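You operate a simulated robot arm through the tools that you are given. There is no shell and no other tool. Be economical: measure what you need, move in short steps, check, and stop when the job is done.

You are at the controls of a simulated robot arm. One attempt, no reset.

TASK
Measure the clamped disc and move it to the pocket for its grade.
Fine: it is on the FORM console; switch the console on and leave it on; FORM under 1 fringe goes to FLAT, over 1 to BOWED; leave the red handle free.

The check looks at the end state, three seconds after you hand in, the way a careful person would. Anything else that was tipped, shoved, dropped, spilled or broken makes it a failure.

THE ROBOT
A 7-joint arm with a two-finger parallel gripper, fixed in place. Base frame: the origin is at the foot of the arm, x ahead of it, y to its left, z up. Lengths are in mm, angles in rad, forces in N, time in s.
Its first joint turns from -1.152 to 1.152 rad. Payload 2.4 kg.
Tool frame: the origin (TCP) lies between the finger pads and is the grasp point; the fingertips stand 30 mm ahead of it; z points along the fingers, y is the line along which they close. Largest opening 94 mm; finger width 28, thickness 10; the body of the gripper, 50 by 96 mm, starts 55 mm behind the TCP.
Orientation is that of the tool frame in the base frame, as a unit quaternion [w, x, y, z]. With the fingers straight down and closing along the base's y, the tool's x points along the base's -x, its y along +y and its z along -z.

THE INTERFACE
- The arm moves only by the tool jog_arm. Its argument "series" is a list of rows, each a list of 3 entries, a list of its own where there are three numbers: the shift along the tool's x, y, z in mm, then the turn, a rotation vector about the tool's x, y, z in rad, then the gripper command, from -1 (shut) to 1 (fully open), values between in proportion. In form: [[[tx, ty, tz], [rx, ry, rz], grip], ...]. A call has 1 to 20 rows; each row shifts and turns the commanded pose from where the row before left it, along the tool's axes as they then stand. Each row takes 0.2 s and may step no farther than 50 mm and 0.15 rad from the row before; otherwise, or with a gripper value out of range, the whole call is refused. A pose out of reach is approached as far as the arm can. The call stops where the force on the tool passes 40 N (or 10 N more than at its start, if that is more) or the arm is blocked; 0.2 s more then pass. Each finger travels about 153 mm/s and halts on what it meets, pressing with about 41 N; the grip force reading is that of the motor and also rises with nothing between the fingers. The clock runs only during rows and for 0.2 s after the last one: add rows that do not move to give the fingers time. It gives the time, the measured TCP pose, the force on the tool (base axes), the opening and the grip force at its end, in the units of the frame above (readings bear some noise), and new pictures: "pictures" is both (left out), scene, wrist or none.
- Cameras (640 x 400 px; columns grow to the right, rows downward): "scene" is fixed at [41.8, 473.4, 1451.8]; the picture's right is [-0.72, -0.69, 0.00], its down [-0.35, 0.36, -0.87] and it looks along [0.60, -0.63, -0.50] (base axes); focal length 352 px, centre (320, 200). "wrist" rides on the gripper at [76, 14, -102] in the tool frame; the picture's right is [-0.18, 0.98, 0.00], its down [-0.75, -0.14, -0.64] and it looks along [-0.63, -0.12, 0.77] (tool axes); focal length 243 px, centre (320, 200). There is no depth. A picture from a camera that has moved, and an enlarged one, comes with that camera's place and axes in the base frame and with its lens.
- inspect(camera, box): a new picture of the part [left, top, right, bottom] of that camera's present view, enlarged. It takes no simulated time.
- hand_in(): hands the job in; it is judged then, once.

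Go step by step. Nothing tells you positions but the pictures and the camera data: compare them with the known pose of the tool, close in by small moves and look again before you grip or let go. The budget is 120 turns and 170 pictures, counting those below and the enlarged ones. Unless the task says otherwise, let go and move clear before handing in, and close with one line.

The tools are called after ">>>" as name(argument=value, ...) on one line, values as JSON. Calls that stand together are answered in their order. jog_arm: Moves the arm, as the interface text tells. Its arguments: {"type":"object","properties":{"series":{"type":"array","items":{"type":"array"}},"pictures":{"type":"string","enum":["both","scene","wrist","none"]}},"required":["series"]} The other tools are called the same way: inspect (camera, box) takes an enlarged picture of a part of a camera's view; hand_in () hands the job in.

At the start:

```text
clock: 0.0
ee_pos: [364.2, -162.4, 1241.1]
orientation: [0.0, 0.001, 1.0, -0.001]
ft_force: [-0.2, -0.2, 0.4]
grip_width: 93.8
gripper_force: 0.1
```

scene: 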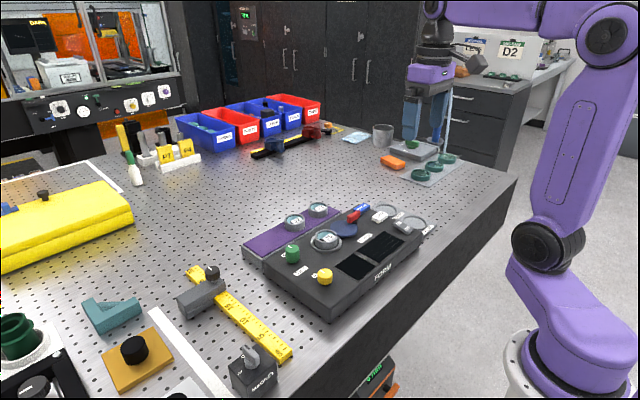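
wrist: 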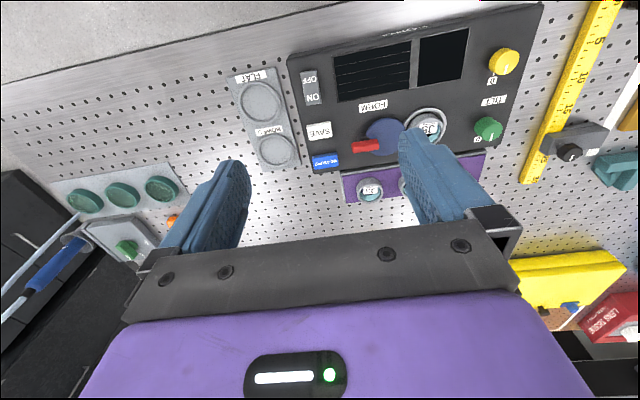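

I see a FORM console with a disc in a ring, a red handle on a blue clamp, an OFF/ON rocker, knobs and two pockets (FLAT, BOWED). I'll look closer before moving.

>>> inspect(camera="scene", box=[230, 180, 450, 320])

>>> inspect(camera="wrist", box=[220, 0, 550, 206])

```text
2.86 times, centred on (340, 250) of scene
camera zoom: at [41.8, 473.4, 1451.8], right [-0.72, -0.69, 0.0], down [-0.35, 0.36, -0.87], along [0.6, -0.63, -0.5], focal length 1006 px, centre (263, 57)
```

zoom: 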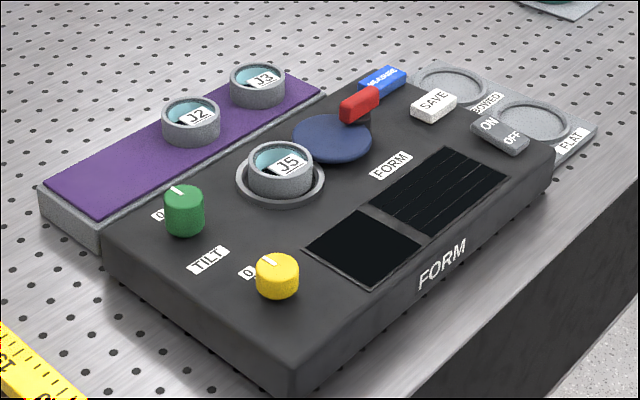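

```text
1.94 times, centred on (385, 103) of wrist
camera zoom: at [288.0, -147.1, 1344.6], right [0.18, 0.98, 0.0], down [0.75, -0.14, 0.64], along [0.63, -0.12, -0.77], focal length 470 px, centre (194, 388)
```

zoom: 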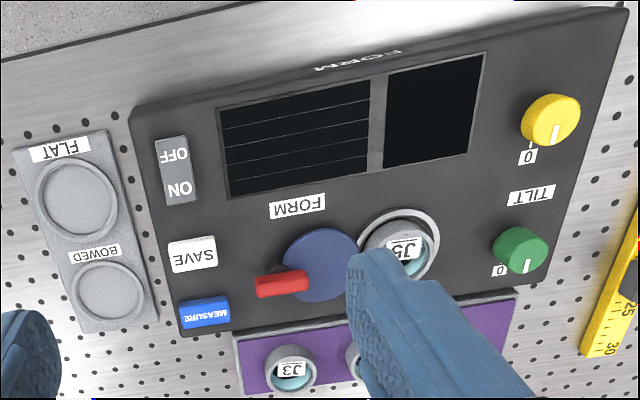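

The J5 disc sits at about (477, -10, 973) by triangulation. I'll go closer above the console for a better view.

>>> jog_arm(series=[[[-4, 30, 22], [0, 0, 0], 1], [[-4, 30, 22], [0, 0, 0], 1], [[-4, 30, 22], [0, 0, 0], 1], [[-4, 30, 22], [0, 0, 0], 1], [[0, 0, 0], [0, 0, 0], 1]])

```text
clock: 1.2
ee_pos: [380.6, -43.2, 1152.5]
orientation: [0.0, 0.001, 1.0, 0.001]
ft_force: [0.3, 0.0, 0.6]
grip_width: 94.1
gripper_force: 0.1
camera wrist: at [304.7, -27.5, 1255.9], right [0.19, 0.98, 0.0], down [0.75, -0.14, 0.64], along [0.63, -0.12, -0.77], focal length 243 px, centre (320, 200)
```

scene: 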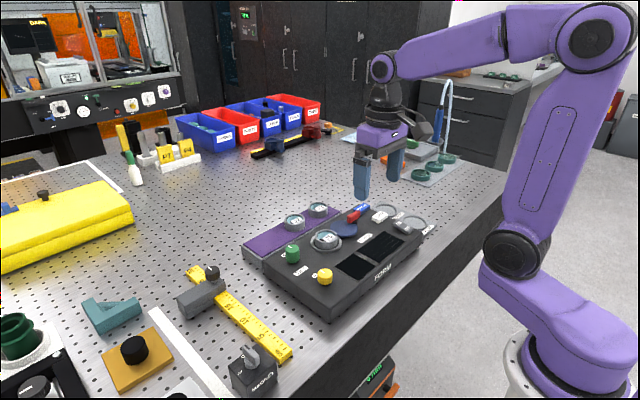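
wrist: 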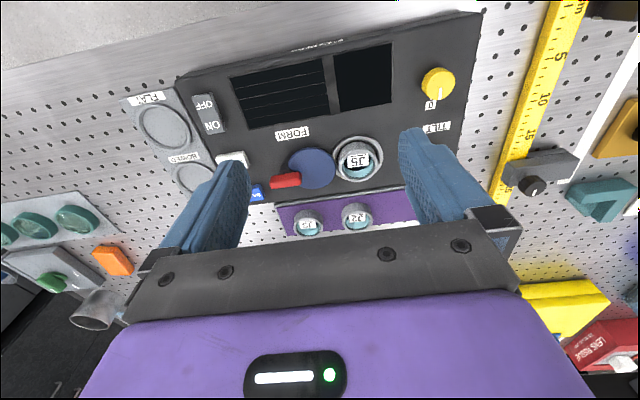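

>>> inspect(camera="wrist", box=[170, 60, 410, 210])

>>> inspect(camera="scene", box=[300, 195, 420, 270])

```text
2.67 times, centred on (290, 135) of wrist
camera zoom: at [304.7, -27.5, 1255.9], right [0.19, 0.98, 0.0], down [0.75, -0.14, 0.64], along [0.63, -0.12, -0.77], focal length 647 px, centre (400, 373)
```

zoom: 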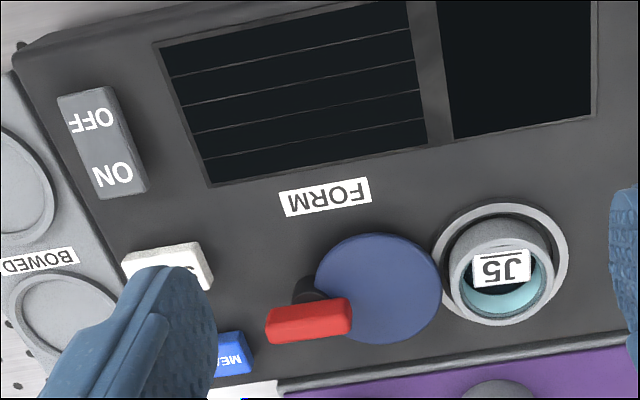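

```text
5.33 times, centred on (360, 232) of scene
camera zoom: at [41.8, 473.5, 1451.8], right [-0.72, -0.69, 0.0], down [-0.35, 0.36, -0.87], along [0.6, -0.63, -0.5], focal length 1878 px, centre (107, 27)
```

zoom: 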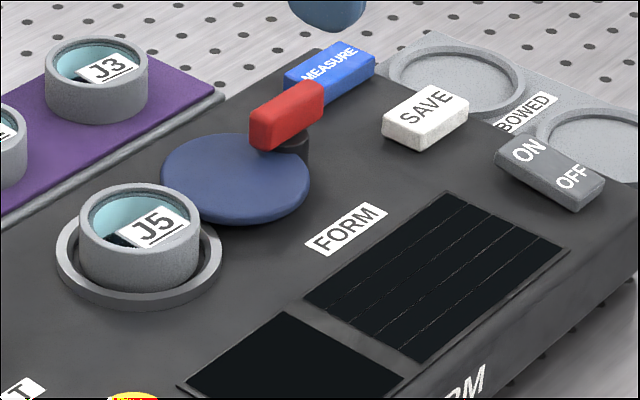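

The rocker's ON end is about (402, -172, 980). The blue cam with the red handle is the clamp, next to J5. I'll close the fingers, hover over ON and check.

>>> jog_arm(series=[[[-5.4, -32.2, 20], [0, 0, 0], -1], [[-5.4, -32.2, 20], [0, 0, 0], -1], [[-5.4, -32.2, 20], [0, 0, 0], -1], [[-5.4, -32.2, 20], [0, 0, 0], -1], [[0, 0, 30], [0, 0, 0], -1], [[0, 0, 0], [0, 0, 0], -1]])

```text
clock: 2.6
ee_pos: [401.8, -171.4, 1042.9]
orientation: [0.001, -0.002, 1.0, 0.0]
ft_force: [1.3, 0.7, 0.7]
grip_width: 0.2
gripper_force: 33.6
camera wrist: at [326.2, -155.8, 1146.0], right [0.18, 0.98, 0.0], down [0.75, -0.14, 0.64], along [0.63, -0.12, -0.77], focal length 243 px, centre (320, 200)
```

scene: 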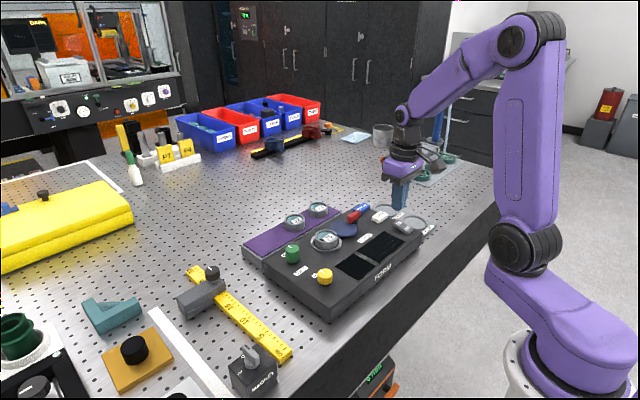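
wrist: 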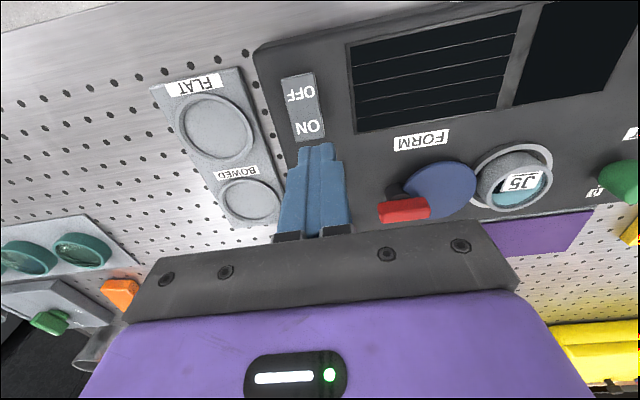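

Aligned, with ON a few mm toward -y. Descending gently.

>>> jog_arm(series=[[[0, -4, 10], [0, 0, 0], -1], [[0, 0, 10], [0, 0, 0], -1], [[0, 0, 8], [0, 0, 0], -1], [[0, 0, 3], [0, 0, 0], -1], [[0, 0, 3], [0, 0, 0], -1]])

>>> inspect(camera="scene", box=[300, 180, 460, 280])

```text
clock: 3.8
ee_pos: [400.4, -174.9, 1009.8]
orientation: [0.0, -0.001, 1.0, 0.0]
ft_force: [0.0, -0.1, -0.3]
grip_width: 0.2
gripper_force: 33.0
camera wrist: at [325.9, -160.2, 1112.3], right [0.18, 0.98, 0.0], down [0.75, -0.14, 0.64], along [0.63, -0.12, -0.77], focal length 243 px, centre (320, 200)
```

scene: 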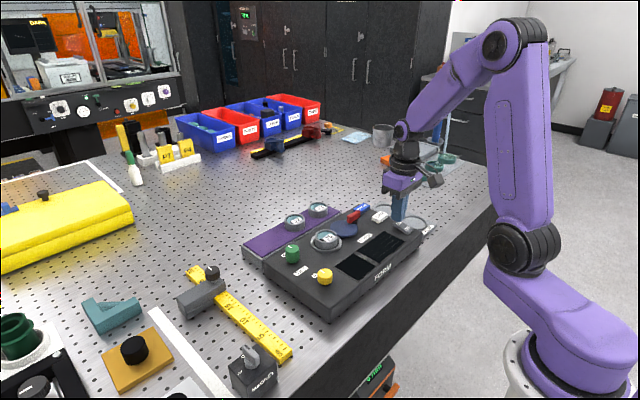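
wrist: 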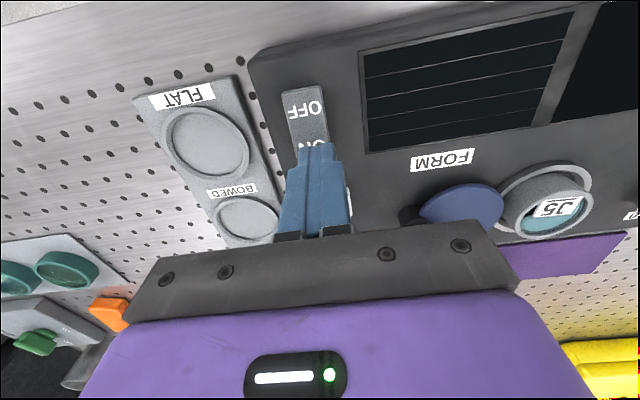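

```text
4.00 times, centred on (380, 230) of scene
camera zoom: at [41.8, 473.4, 1451.8], right [-0.72, -0.69, 0.0], down [-0.35, 0.36, -0.87], along [0.6, -0.63, -0.5], focal length 1409 px, centre (80, 80)
```

zoom: 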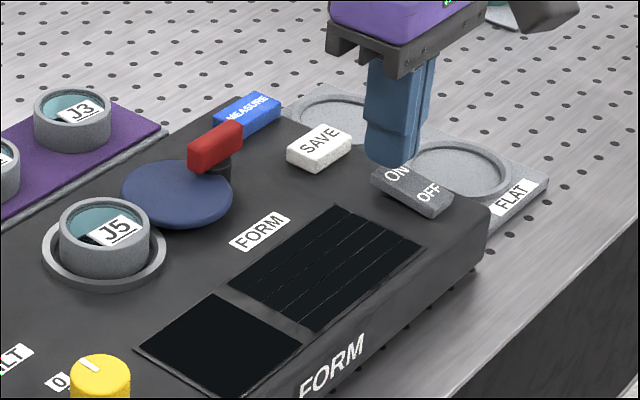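

Very nearly touching. A few more millimetres down.

>>> jog_arm(series=[[[0, 0, 3], [0, 0, 0], -1], [[0, 0, 3], [0, 0, 0], -1], [[0, 0, 2], [0, 0, 0], -1]], pictures="none")

>>> inspect(camera="scene", box=[300, 180, 460, 280])

```text
clock: 4.6
ee_pos: [401.4, -174.8, 1000.6]
orientation: [0.0, 0.0, 1.0, 0.0]
ft_force: [0.2, 0.5, -0.4]
grip_width: 0.0
gripper_force: 33.1
```

```text
4.00 times, centred on (380, 230) of scene
camera zoom: at [41.8, 473.4, 1451.8], right [-0.72, -0.69, 0.0], down [-0.35, 0.36, -0.87], along [0.6, -0.63, -0.5], focal length 1409 px, centre (80, 80)
```

zoom: 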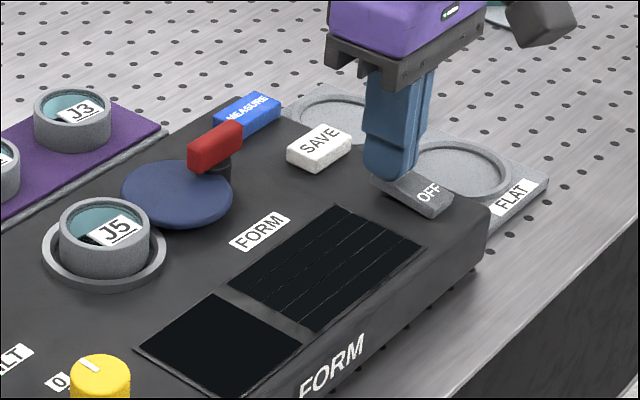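

>>> jog_arm(series=[[[0, 0, 2], [0, 0, 0], -1], [[0, 0, 2], [0, 0, 0], -1], [[0, 0, 1], [0, 0, 0], -1]], pictures="none")

>>> inspect(camera="scene", box=[300, 180, 460, 280])

```text
clock: 5.4
ee_pos: [402.4, -174.0, 998.4]
orientation: [0.002, 0.0, 1.0, -0.001]
ft_force: [-1.6, 3.7, 29.6]
grip_width: 0.0
gripper_force: 33.4
```

```text
4.00 times, centred on (380, 230) of scene
camera zoom: at [41.3, 473.7, 1451.7], right [-0.72, -0.69, 0.0], down [-0.35, 0.36, -0.87], along [0.6, -0.63, -0.5], focal length 1409 px, centre (80, 80)
```

zoom: 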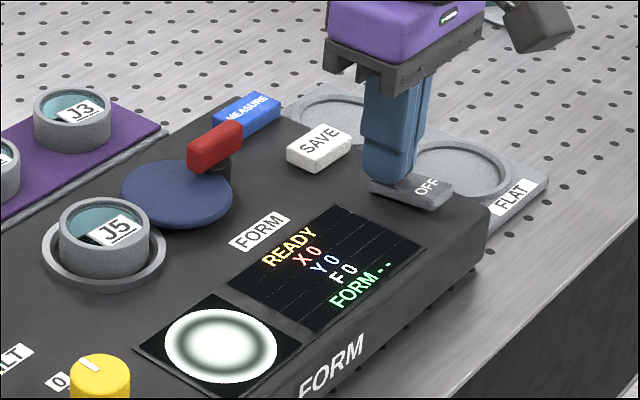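

The console is on (READY). Next is the MEASURE button at about (498, -166).

>>> jog_arm(series=[[[0, 0, -20], [0, 0, 0], -1], [[0, 0, -25], [0, 0, 0], -1], [[-32, 3, 0], [0, 0, 0], -1], [[-32, 3, 0], [0, 0, 0], -1], [[-32, 3, 0], [0, 0, 0], -1], [[0, 0, 10], [0, 0, 0], -1], [[0, 0, 10], [0, 0, 0], -1]], pictures="wrist")

>>> inspect(camera="scene", box=[300, 180, 460, 280])

```text
clock: 7.0
ee_pos: [496.5, -166.1, 1021.5]
orientation: [0.0, -0.001, 1.0, -0.001]
ft_force: [0.1, -0.6, 0.3]
grip_width: 0.0
gripper_force: 32.7
camera wrist: at [421.6, -151.4, 1124.4], right [0.18, 0.98, 0.0], down [0.75, -0.14, 0.64], along [0.63, -0.12, -0.77], focal length 243 px, centre (320, 200)
```

wrist: 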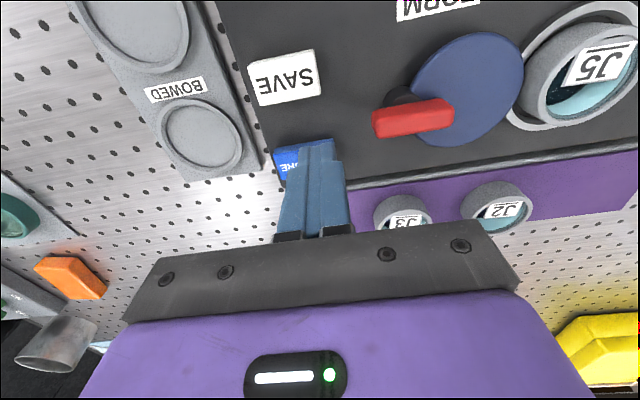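

```text
4.00 times, centred on (380, 230) of scene
camera zoom: at [41.8, 473.4, 1451.8], right [-0.72, -0.69, 0.0], down [-0.35, 0.36, -0.87], along [0.6, -0.63, -0.5], focal length 1409 px, centre (80, 80)
```

zoom: 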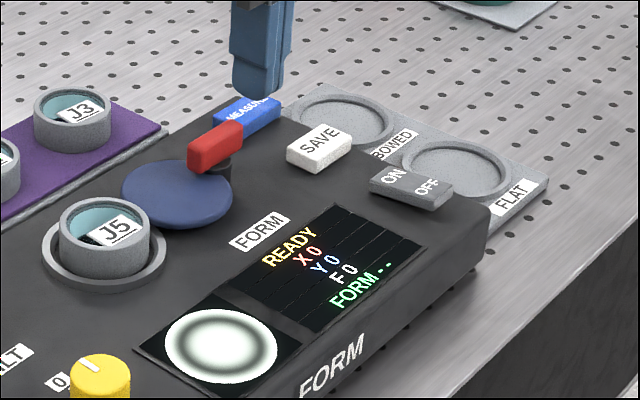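

>>> jog_arm(series=[[[-5, -6, 5], [0, 0, 0], -1], [[0, 0, 5], [0, 0, 0], -1], [[0, 0, 3], [0, 0, 0], -1], [[0, 0, 3], [0, 0, 0], -1], [[0, 0, 2], [0, 0, 0], -1], [[0, 0, 2], [0, 0, 0], -1]], pictures="none")

>>> inspect(camera="scene", box=[300, 180, 460, 280])

```text
clock: 8.4
ee_pos: [502.1, -173.0, 1001.4]
orientation: [0.0, 0.0, 1.0, 0.0]
ft_force: [-0.9, -0.1, -0.1]
grip_width: 0.0
gripper_force: 33.4
```

```text
4.00 times, centred on (380, 230) of scene
camera zoom: at [41.8, 473.4, 1451.8], right [-0.72, -0.69, 0.0], down [-0.35, 0.36, -0.87], along [0.6, -0.63, -0.5], focal length 1409 px, centre (80, 80)
```

zoom: 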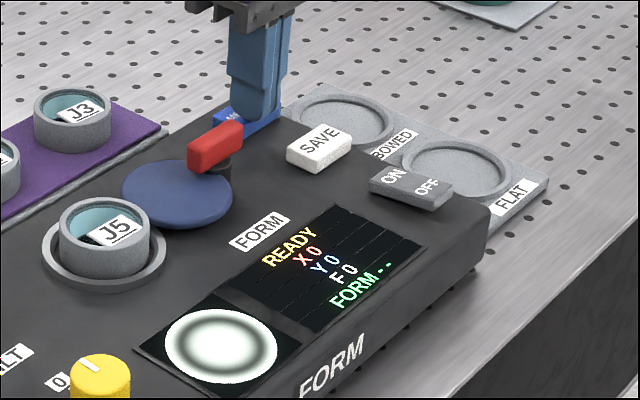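

>>> jog_arm(series=[[[0, 0, 2], [0, 0, 0], -1], [[0, 0, 2], [0, 0, 0], -1], [[0, 0, 2], [0, 0, 0], -1], [[0, 0, 1], [0, 0, 0], -1]], pictures="none")

>>> inspect(camera="scene", box=[300, 180, 460, 280])

```text
clock: 9.4
ee_pos: [502.9, -171.6, 995.0]
orientation: [0.002, 0.0, 1.0, 0.0]
ft_force: [0.0, -1.3, 1.8]
grip_width: 0.1
gripper_force: 32.7
```

```text
4.00 times, centred on (380, 230) of scene
camera zoom: at [41.8, 473.4, 1451.8], right [-0.72, -0.69, 0.0], down [-0.35, 0.36, -0.87], along [0.6, -0.63, -0.5], focal length 1409 px, centre (80, 80)
```

zoom: 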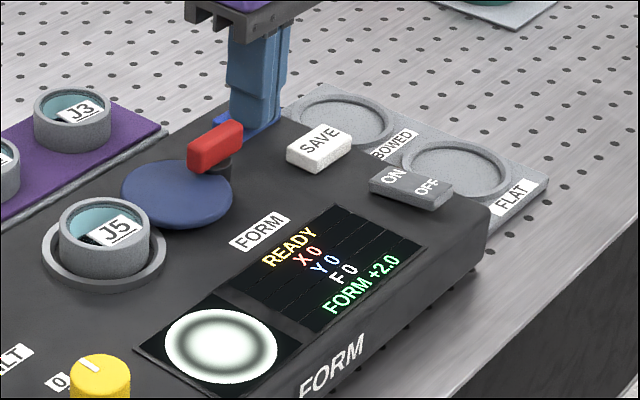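

MEASURE gives FORM +2.0, but that's with the clamp possibly stressing the disc. I'll raise up and look at the handle and cam.

>>> jog_arm(series=[[[0, 0, -20], [0, 0, 0], -1], [[0, 0, -40], [0, 0, 0], -1], [[35, 20, -20], [0, 0, 0], -1], [[35, 20, 0], [0, 0, 0], -1], [[0, 0, 0], [0, 0, 0], -1]], pictures="wrist")

>>> inspect(camera="scene", box=[300, 190, 396, 250])

```text
clock: 10.6
ee_pos: [431.6, -130.1, 1074.7]
orientation: [0.0, 0.001, 1.0, -0.001]
ft_force: [0.0, -0.5, -0.6]
grip_width: 0.0
gripper_force: 32.6
camera wrist: at [355.3, -115.5, 1177.5], right [0.19, 0.98, 0.0], down [0.75, -0.14, 0.64], along [0.63, -0.12, -0.77], focal length 243 px, centre (320, 200)
```

wrist: 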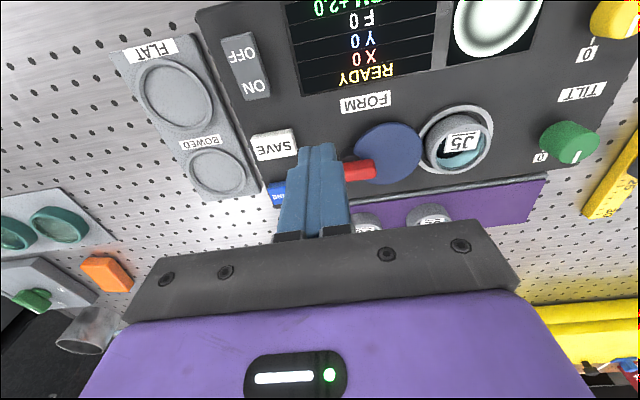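

```text
6.67 times, centred on (348, 220) of scene
camera zoom: at [41.8, 473.5, 1451.8], right [-0.72, -0.69, 0.0], down [-0.35, 0.36, -0.87], along [0.6, -0.63, -0.5], focal length 2348 px, centre (133, 67)
```

zoom: 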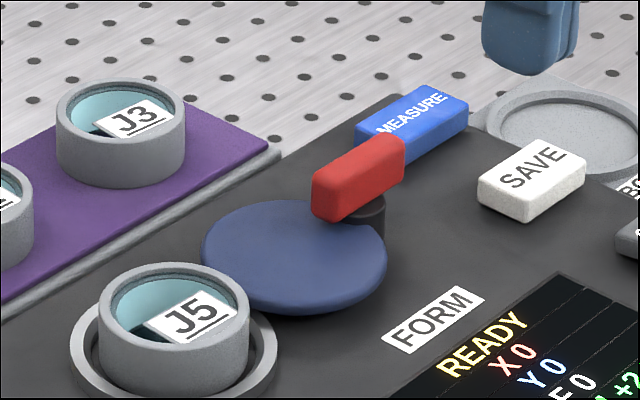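

>>> jog_arm(series=[[[0, 35, 0], [0, 0, 0], 1], [[0, 0, 0], [0, 0, 0], 1], [[0, 0, 0], [0, 0, 0], 1]], pictures="none")

>>> inspect(camera="wrist", box=[220, 90, 412, 210])

```text
clock: 11.4
ee_pos: [431.5, -95.6, 1074.0]
orientation: [0.0, 0.0, 1.0, -0.001]
ft_force: [0.0, 0.3, 0.0]
grip_width: 94.0
gripper_force: 0.1
```

```text
3.33 times, centred on (316, 150) of wrist
camera zoom: at [355.9, -80.4, 1177.4], right [0.18, 0.98, 0.0], down [0.75, -0.14, 0.64], along [0.63, -0.12, -0.77], focal length 809 px, centre (333, 367)
```

zoom: 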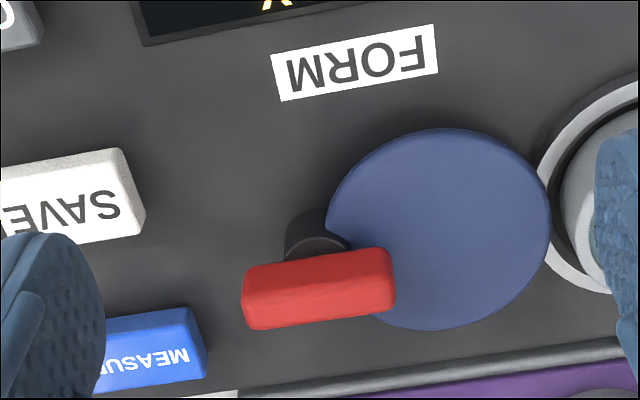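

The handle is a T-bar about 40 mm long along y, centred at about (474, -107), top z ≈ 994, and the blue eccentric cam is turned toward J5. I'll position above it with the fingers spanning its ends.

>>> jog_arm(series=[[[-42, -11, 0], [0, 0, 0], 0.3], [[0, 0, 20], [0, 0, 0], 0.3], [[0, 0, 16], [0, 0, 0], 0.3], [[0, 0, 0], [0, 0, 0], 0.3]], pictures="wrist")

>>> inspect(camera="scene", box=[300, 170, 428, 250])

```text
clock: 12.4
ee_pos: [474.3, -107.4, 1038.4]
orientation: [0.0, 0.0, 1.0, 0.0]
ft_force: [-0.4, 0.2, 0.9]
grip_width: 60.8
gripper_force: 0.2
camera wrist: at [398.6, -92.7, 1140.7], right [0.18, 0.98, 0.0], down [0.75, -0.14, 0.64], along [0.63, -0.12, -0.77], focal length 243 px, centre (320, 200)
```

wrist: 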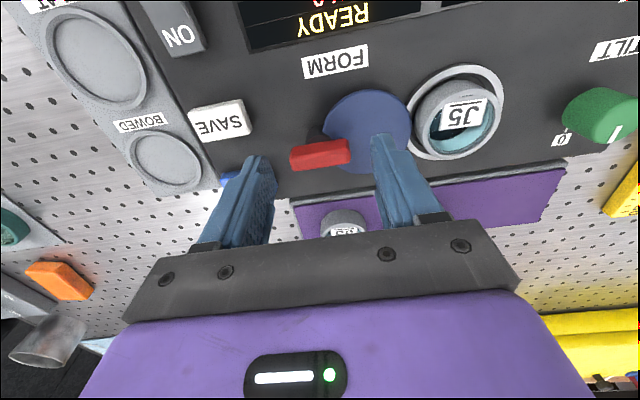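

```text
5.00 times, centred on (364, 210) of scene
camera zoom: at [41.8, 473.4, 1451.8], right [-0.72, -0.69, 0.0], down [-0.35, 0.36, -0.87], along [0.6, -0.63, -0.5], focal length 1761 px, centre (100, 150)
```

zoom: 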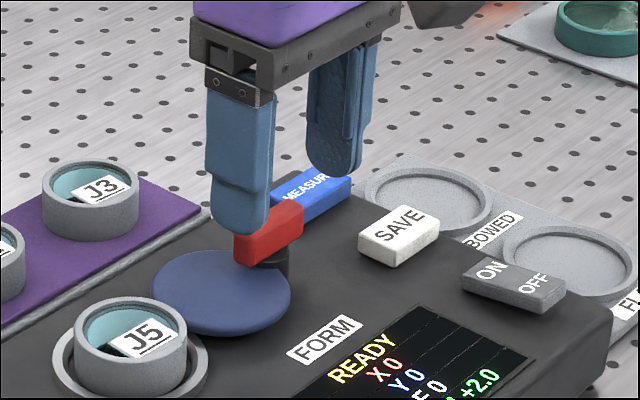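

>>> jog_arm(series=[[[-3, 0, 10], [0, 0, 0], 0.3], [[0, 0, 8], [0, 0, 0], 0.3], [[0, 0, 6], [0, 0, 0], 0.3], [[0, 0, 0], [0, 0, 0], 0.3]], pictures="wrist")

>>> inspect(camera="scene", box=[300, 170, 428, 250])

```text
clock: 13.4
ee_pos: [476.9, -109.1, 1014.6]
orientation: [0.0, 0.001, 1.0, 0.0]
ft_force: [0.4, -0.2, -0.1]
grip_width: 60.8
gripper_force: 0.1
camera wrist: at [401.5, -93.2, 1117.3], right [0.18, 0.98, 0.0], down [0.75, -0.14, 0.64], along [0.63, -0.12, -0.77], focal length 243 px, centre (320, 200)
```

wrist: 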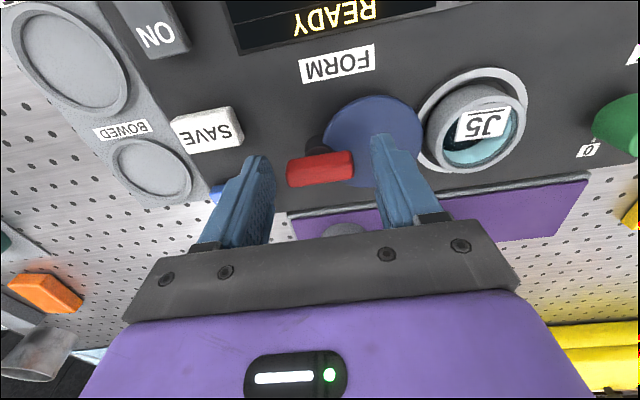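

```text
5.00 times, centred on (364, 210) of scene
camera zoom: at [41.8, 473.4, 1451.8], right [-0.72, -0.69, 0.0], down [-0.35, 0.36, -0.87], along [0.6, -0.63, -0.5], focal length 1761 px, centre (100, 150)
```

zoom: 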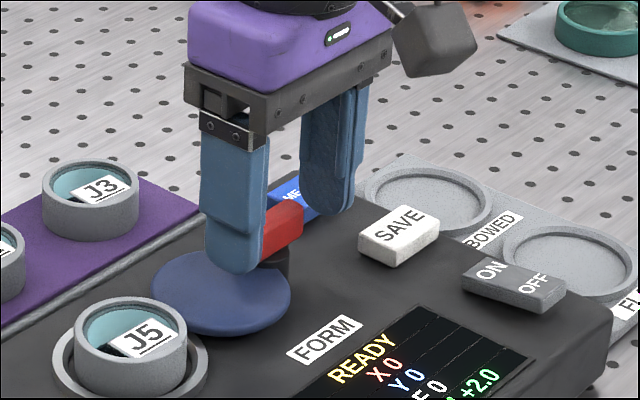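

The fingers straddle the bar. I'll grip and turn a small amount to see how it moves.

>>> jog_arm(series=[[[0, 0, 0], [0, 0, 0], 0], [[0, 0, 0], [0, 0, 0], -0.3], [[0, 0, 0], [0, 0, 0], -0.3]], pictures="none")

>>> inspect(camera="scene", box=[300, 170, 428, 250])

```text
clock: 14.2
ee_pos: [475.8, -109.6, 1014.8]
orientation: [0.0, 0.001, 1.0, 0.0]
ft_force: [0.2, -10.6, -6.1]
grip_width: 43.8
gripper_force: 44.8
```

```text
5.00 times, centred on (364, 210) of scene
camera zoom: at [41.9, 473.1, 1451.9], right [-0.72, -0.69, 0.0], down [-0.35, 0.36, -0.87], along [0.6, -0.63, -0.5], focal length 1761 px, centre (100, 150)
```

zoom: 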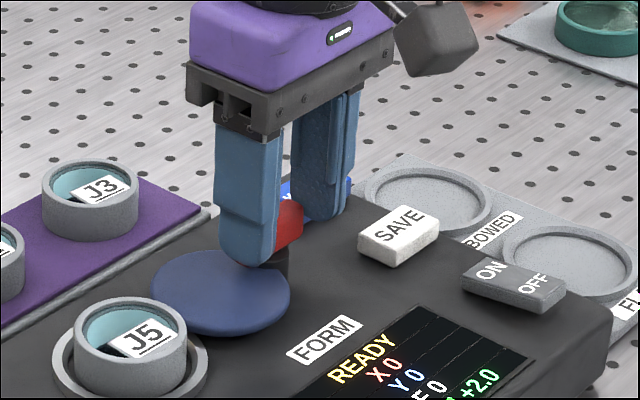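

>>> jog_arm(series=[[[0, -1, 0], [0, 0, -0.1], -0.3], [[0, 0, 0], [0, 0, -0.1], -0.3], [[0, 0, 0], [0, 0, -0.1], -0.3]], pictures="none")

>>> inspect(camera="scene", box=[300, 170, 428, 250])

```text
clock: 15.0
ee_pos: [476.6, -112.5, 1014.6]
orientation: [0.0, -0.147, 0.989, -0.001]
ft_force: [-4.5, -24.9, -5.3]
grip_width: 45.4
gripper_force: 44.9
```

```text
5.00 times, centred on (364, 210) of scene
camera zoom: at [41.8, 472.7, 1452.0], right [-0.72, -0.69, 0.0], down [-0.35, 0.36, -0.87], along [0.6, -0.63, -0.5], focal length 1761 px, centre (100, 150)
```

zoom: 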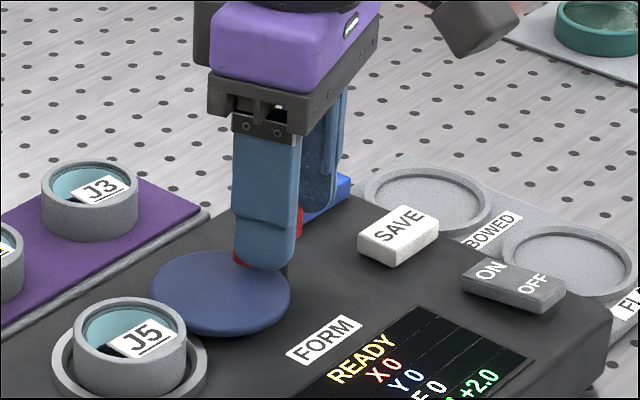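

>>> inspect(camera="wrist", box=[210, 80, 450, 230])

```text
2.67 times, centred on (330, 155) of wrist
camera zoom: at [400.2, -120.0, 1117.4], right [-0.11, 0.99, 0.0], down [0.76, 0.09, 0.64], along [0.64, 0.07, -0.77], focal length 647 px, centre (293, 320)
```

zoom: 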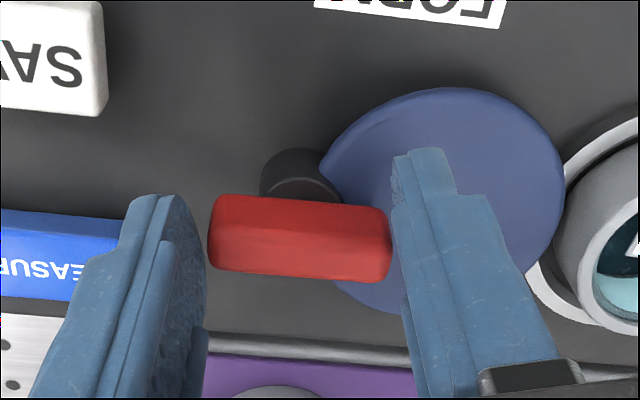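

The bar didn't follow in that sense, so I'll return and try the opposite turn.

>>> jog_arm(series=[[[0, 0, 0], [0, 0, 0.1], -0.05], [[0, 0, 0], [0, 0, 0.1], -0.05], [[0, 2, 0], [0, 0, 0.1], -0.05], [[0, 0, 0], [0, 0, 0], -0.3], [[0, 0, 0], [0, 0, 0.1], -0.3], [[0, 0, 0], [0, 0, 0.1], -0.3], [[0, 0, 0], [0, 0, 0.1], -0.3]], pictures="none")

>>> inspect(camera="wrist", box=[210, 80, 450, 230])

>>> inspect(camera="scene", box=[300, 170, 428, 250])

```text
clock: 16.6
ee_pos: [476.3, -107.0, 1014.7]
orientation: [0.001, 0.15, 0.989, 0.0]
ft_force: [0.9, -14.5, 9.8]
grip_width: 45.2
gripper_force: 44.5
```

```text
2.67 times, centred on (330, 155) of wrist
camera zoom: at [408.9, -70.3, 1117.8], right [0.47, 0.88, 0.0], down [0.68, -0.36, 0.64], along [0.57, -0.3, -0.77], focal length 647 px, centre (293, 320)
```

zoom: 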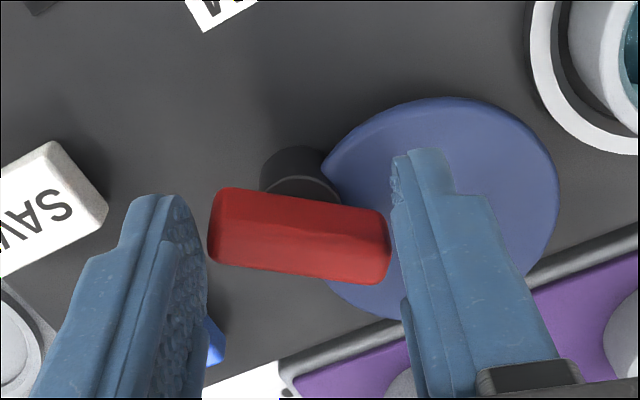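

```text
5.00 times, centred on (364, 210) of scene
camera zoom: at [41.7, 473.1, 1451.9], right [-0.72, -0.69, 0.0], down [-0.35, 0.36, -0.87], along [0.6, -0.63, -0.5], focal length 1761 px, centre (100, 150)
```

zoom: 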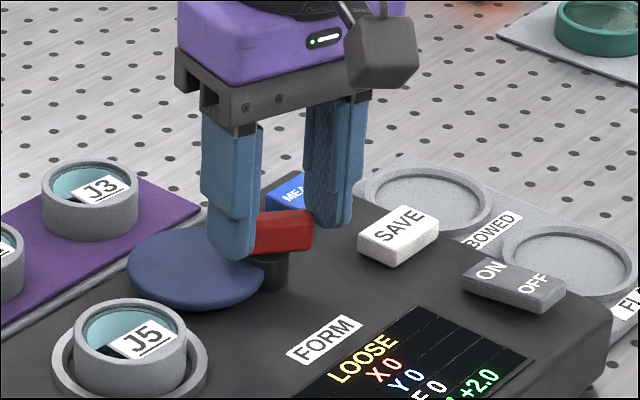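

The cam swung away and the console now reads LOOSE. Let me look at the full screen.

>>> inspect(camera="scene", box=[320, 220, 416, 280])

```text
6.67 times, centred on (368, 250) of scene
camera zoom: at [41.7, 473.1, 1451.9], right [-0.72, -0.69, 0.0], down [-0.35, 0.36, -0.87], along [0.6, -0.63, -0.5], focal length 2348 px, centre (0, -133)
```

zoom: 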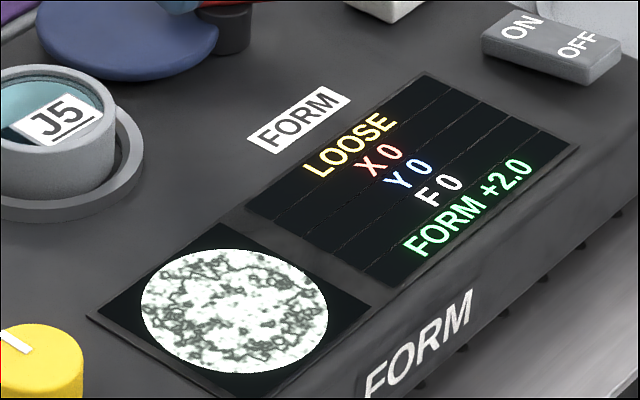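

When LOOSE the fringes are noise, so the clamped reading (READY, X0 Y0, +2.0) is the valid one, and that means BOWED. I'll turn the handle further so the cam is well clear.

>>> jog_arm(series=[[[0, -1, 0], [0, 0, 0.12], -0.3], [[0, 0, 0], [0, 0, 0.12], -0.3], [[0, 0, 0], [0, 0, 0.12], -0.3], [[0, 0, 0], [0, 0, 0.12], -0.3], [[0, 0, 0], [0, 0, 0.12], -0.3]], pictures="none")

>>> inspect(camera="scene", box=[300, 170, 428, 250])

>>> inspect(camera="wrist", box=[210, 80, 450, 230])

```text
clock: 17.8
ee_pos: [480.3, -104.0, 1014.4]
orientation: [0.003, 0.433, 0.901, 0.002]
ft_force: [24.2, 26.4, 7.5]
grip_width: 45.4
gripper_force: 44.7
```

```text
5.00 times, centred on (364, 210) of scene
camera zoom: at [42.3, 474.3, 1451.5], right [-0.72, -0.69, 0.0], down [-0.35, 0.36, -0.87], along [0.6, -0.63, -0.5], focal length 1761 px, centre (100, 150)
```

zoom: 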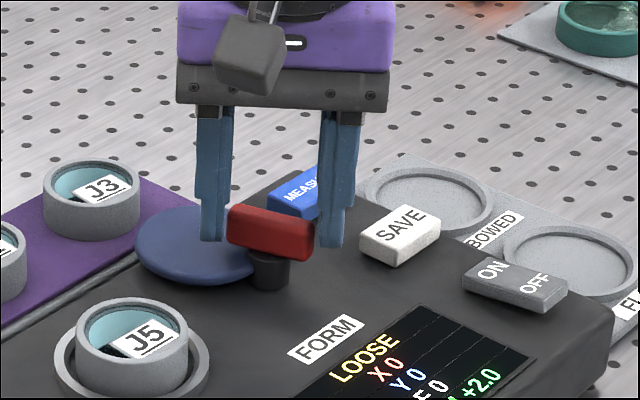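

```text
2.67 times, centred on (330, 155) of wrist
camera zoom: at [443.1, -34.3, 1117.6], right [0.88, 0.47, 0.01], down [0.36, -0.68, 0.64], along [0.31, -0.57, -0.77], focal length 647 px, centre (293, 320)
```

zoom: 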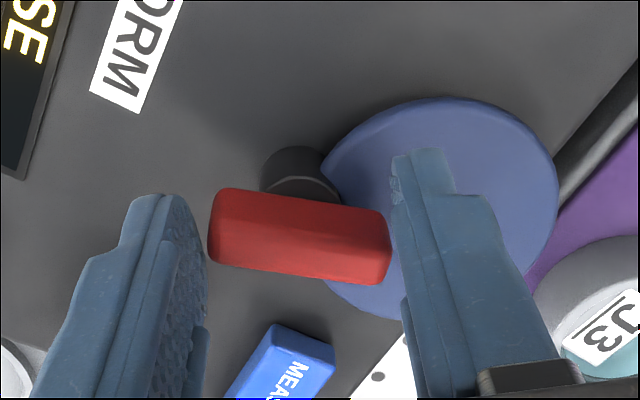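

>>> jog_arm(series=[[[0, 4, 0], [0, 0, 0.12], -0.3], [[0, 0, 0], [0, 0, 0.12], -0.3], [[0, 0, 0], [0, 0, 0.12], -0.3], [[0, 0, 0], [0, 0, 0], -0.3]], pictures="none")

>>> inspect(camera="scene", box=[300, 170, 428, 250])

```text
clock: 18.8
ee_pos: [482.0, -102.4, 1015.1]
orientation: [0.002, 0.586, 0.81, 0.001]
ft_force: [24.3, 23.7, 5.8]
grip_width: 45.3
gripper_force: 45.3
```

```text
5.00 times, centred on (364, 210) of scene
camera zoom: at [42.4, 474.1, 1451.5], right [-0.72, -0.69, 0.0], down [-0.35, 0.36, -0.87], along [0.6, -0.63, -0.5], focal length 1761 px, centre (100, 150)
```

zoom: 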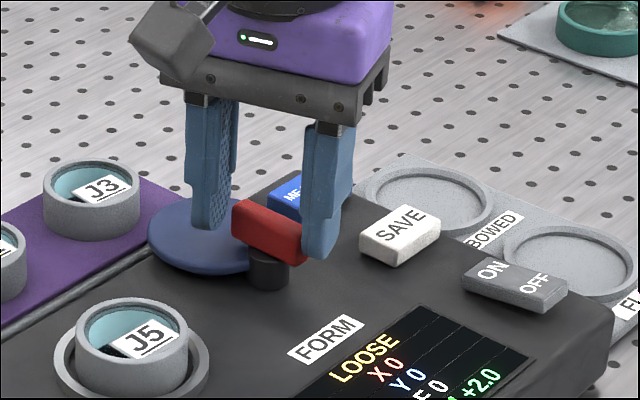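

The cam is clear of J5, so I'll release the handle, rise and turn the tool back.

>>> jog_arm(series=[[[2, 4, 0], [0, 0, 0], -0.3], [[0, 0, 0], [0, 0, 0], 0.1], [[0, 0, 0], [0, 0, 0], 0.3], [[0, 0, -30], [0, 0, 0], 0.3], [[0, 0, -40], [0, 0, 0], 0.3], [[0, 0, 0], [0, 0, -0.14], 1], [[0, 0, 0], [0, 0, -0.14], 1], [[0, 0, 0], [0, 0, -0.14], 1], [[0, 0, 0], [0, 0, -0.14], 1], [[0, 0, 0], [0, 0, -0.14], 1], [[0, 0, 0], [0, 0, -0.14], 1], [[0, 0, 0], [0, 0, -0.14], 1], [[0, 0, 0], [0, 0, -0.14], 1], [[0, 0, 0], [0, 0, -0.14], 1]])

>>> inspect(camera="scene", box=[290, 180, 434, 270])

```text
clock: 21.8
ee_pos: [484.0, -104.2, 1084.7]
orientation: [0.0, -0.001, 1.0, 0.0]
ft_force: [0.9, -0.2, 0.0]
grip_width: 94.2
gripper_force: 0.1
camera wrist: at [407.3, -87.9, 1187.7], right [0.18, 0.98, 0.0], down [0.75, -0.14, 0.64], along [0.63, -0.12, -0.77], focal length 243 px, centre (320, 200)
```

scene: 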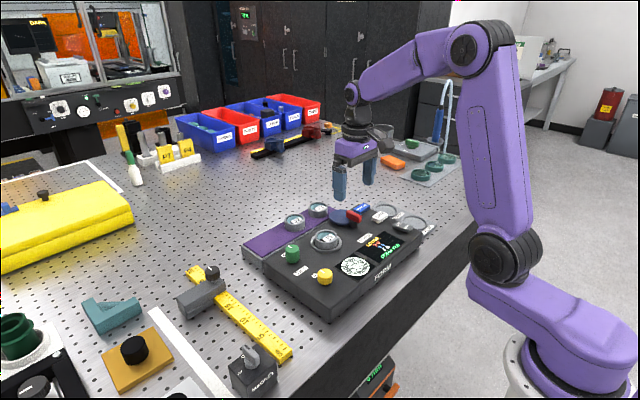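
wrist: 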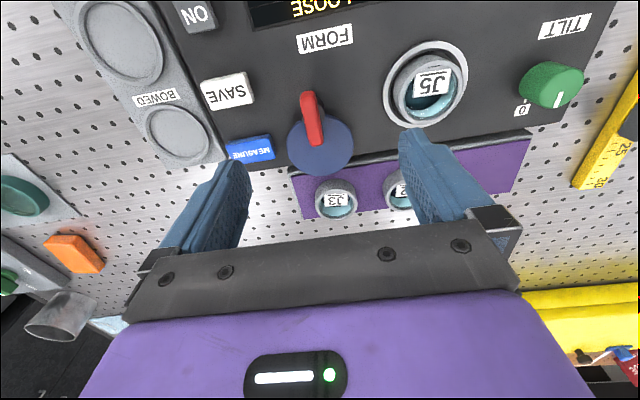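

```text
4.44 times, centred on (362, 225) of scene
camera zoom: at [41.8, 473.4, 1451.8], right [-0.72, -0.69, 0.0], down [-0.35, 0.36, -0.87], along [0.6, -0.63, -0.5], focal length 1565 px, centre (133, 89)
```

zoom: 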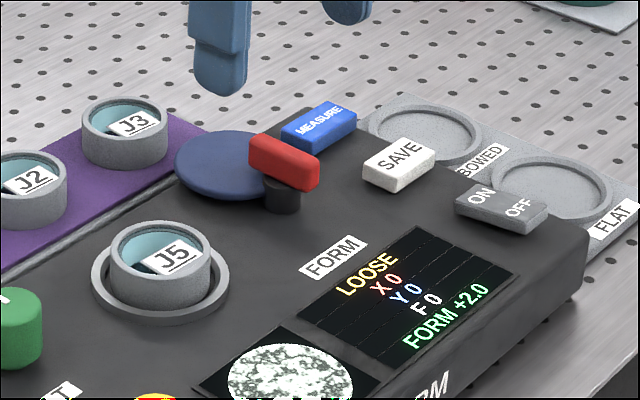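

J5 is free. I'll move above it, at about (478, -12).

>>> jog_arm(series=[[[2, 46, 0], [0, 0, 0], 0.6], [[4, 46, 10], [0, 0, 0], 0.6], [[0, 0, 30], [0, 0, 0], 0.6], [[0, 0, 0], [0, 0, 0], 0.6]], pictures="wrist")

>>> inspect(camera="scene", box=[270, 190, 398, 270])

```text
clock: 22.8
ee_pos: [477.3, -11.3, 1045.2]
orientation: [0.0, 0.0, 1.0, -0.001]
ft_force: [-0.6, 0.0, 0.1]
grip_width: 75.3
gripper_force: 0.0
camera wrist: at [402.5, 4.7, 1147.2], right [0.19, 0.98, 0.0], down [0.75, -0.14, 0.64], along [0.63, -0.12, -0.77], focal length 243 px, centre (320, 200)
```

wrist: 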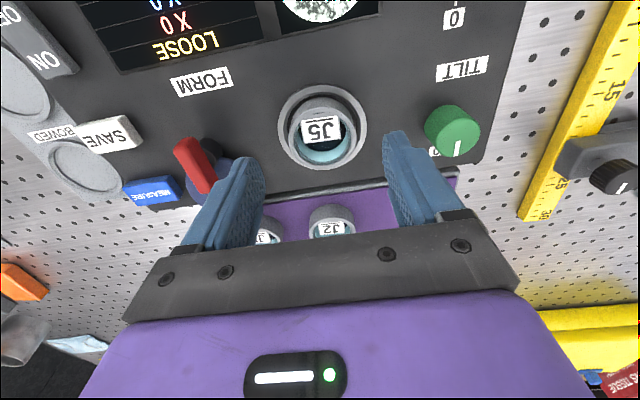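

```text
5.00 times, centred on (334, 230) of scene
camera zoom: at [41.8, 473.5, 1451.8], right [-0.72, -0.69, 0.0], down [-0.35, 0.36, -0.87], along [0.6, -0.63, -0.5], focal length 1761 px, centre (250, 50)
```

zoom: 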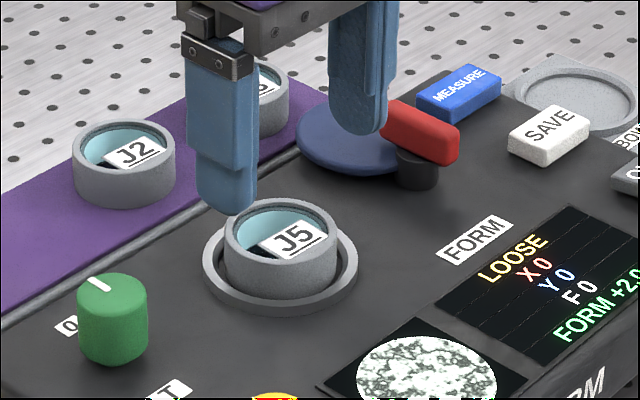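

>>> jog_arm(series=[[[0, 1, 10], [0, 0, 0], 0.6], [[0, 0, 8], [0, 0, 0], 0.6], [[0, 0, 0], [0, 0, 0], 0.6]], pictures="wrist")

>>> inspect(camera="scene", box=[270, 190, 398, 270])

```text
clock: 23.6
ee_pos: [478.2, -10.2, 1026.1]
orientation: [0.0, 0.001, 1.0, -0.001]
ft_force: [-0.7, 0.5, 0.7]
grip_width: 75.0
gripper_force: 0.2
camera wrist: at [402.2, 5.8, 1129.8], right [0.19, 0.98, 0.0], down [0.75, -0.14, 0.64], along [0.63, -0.12, -0.77], focal length 243 px, centre (320, 200)
```

wrist: 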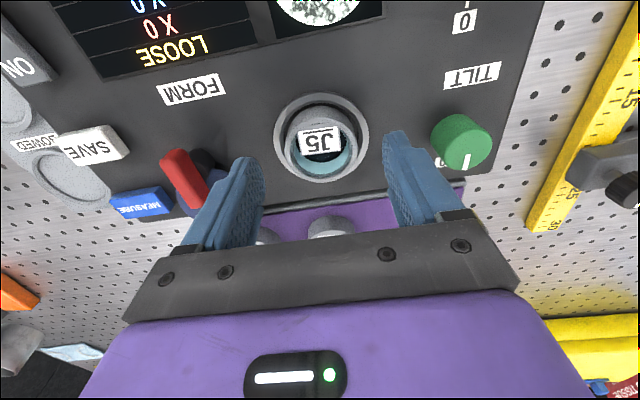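

```text
5.00 times, centred on (334, 230) of scene
camera zoom: at [41.8, 473.4, 1451.8], right [-0.72, -0.69, 0.0], down [-0.35, 0.36, -0.87], along [0.6, -0.63, -0.5], focal length 1761 px, centre (250, 50)
```

zoom: 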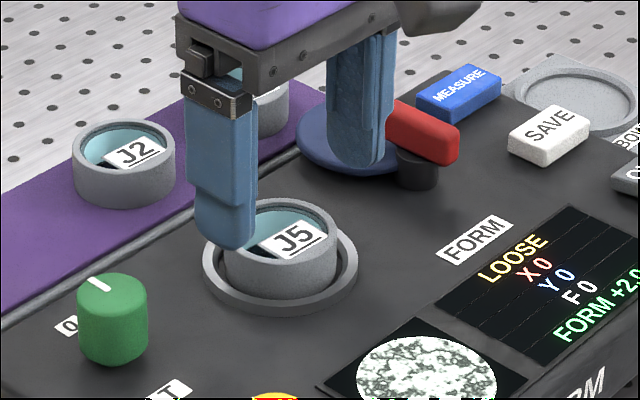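

>>> jog_arm(series=[[[0, 2, 8], [0, 0, 0], 0.6], [[0, 0, 7], [0, 0, 0], 0.6], [[0, 0, 5], [0, 0, 0], 0.6], [[0, 0, 0], [0, 0, 0], 0.6]], pictures="wrist")

>>> inspect(camera="scene", box=[286, 200, 382, 260])

```text
clock: 24.6
ee_pos: [477.4, -7.4, 1005.6]
orientation: [0.0, 0.001, 1.0, 0.001]
ft_force: [-0.2, -0.5, 0.0]
grip_width: 75.2
gripper_force: 0.2
camera wrist: at [401.7, 7.7, 1109.7], right [0.19, 0.98, 0.0], down [0.75, -0.14, 0.64], along [0.63, -0.12, -0.77], focal length 243 px, centre (320, 200)
```

wrist: 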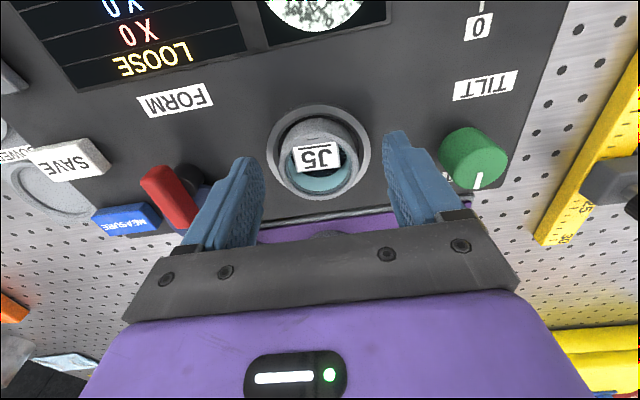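

```text
6.67 times, centred on (334, 230) of scene
camera zoom: at [41.8, 473.4, 1451.8], right [-0.72, -0.69, 0.0], down [-0.35, 0.36, -0.87], along [0.6, -0.63, -0.5], focal length 2348 px, centre (227, 0)
```

zoom: 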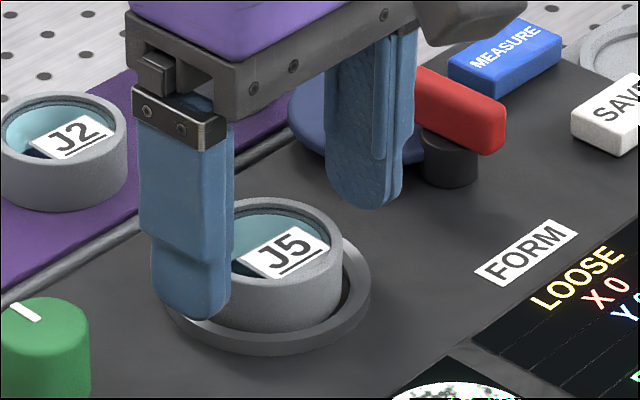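

>>> inspect(camera="wrist", box=[224, 80, 416, 200])

```text
3.33 times, centred on (320, 140) of wrist
camera zoom: at [401.7, 7.7, 1109.7], right [0.19, 0.98, 0.0], down [0.75, -0.14, 0.64], along [0.63, -0.12, -0.77], focal length 809 px, centre (320, 400)
```

zoom: 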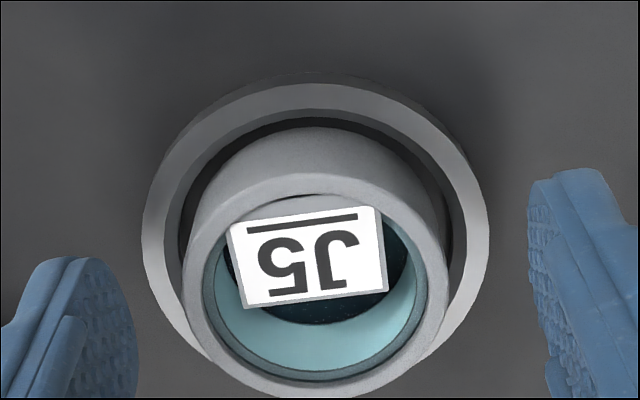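

Top rim centre agrees with the tool within 3 mm. I'll lower slightly and grip.

>>> jog_arm(series=[[[-2, -0.5, 2], [0, 0, 0], 0.6], [[0, 0, 0], [0, 0, 0], 0.3], [[0, 0, 0], [0, 0, 0], 0.1], [[0, 0, 0], [0, 0, 0], 0], [[0, 0, 0], [0, 0, 0], -0.2], [[0, 0, 0], [0, 0, 0], -0.2]], pictures="wrist")

>>> inspect(camera="scene", box=[286, 200, 382, 260])

```text
clock: 26.0
ee_pos: [478.0, -7.8, 1004.2]
orientation: [0.0, 0.001, 1.0, 0.0]
ft_force: [-0.5, 0.6, 0.3]
grip_width: 50.6
gripper_force: 41.0
camera wrist: at [403.4, 7.2, 1107.8], right [0.19, 0.98, 0.0], down [0.75, -0.14, 0.64], along [0.63, -0.12, -0.77], focal length 243 px, centre (320, 200)
```

wrist: 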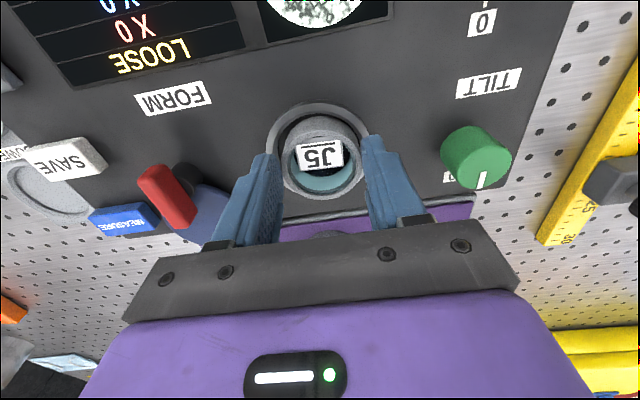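

```text
6.67 times, centred on (334, 230) of scene
camera zoom: at [41.8, 473.4, 1451.8], right [-0.72, -0.69, 0.0], down [-0.35, 0.36, -0.87], along [0.6, -0.63, -0.5], focal length 2348 px, centre (227, 0)
```

zoom: 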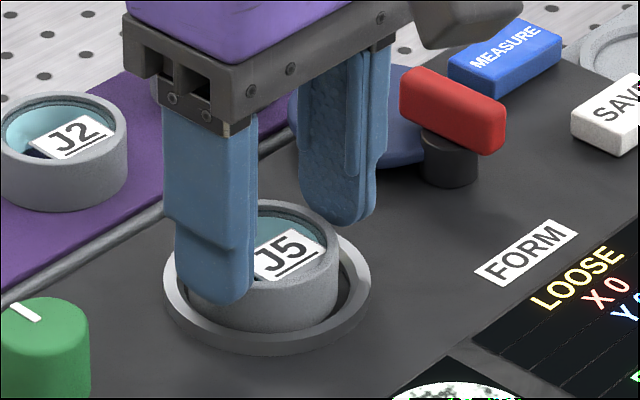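

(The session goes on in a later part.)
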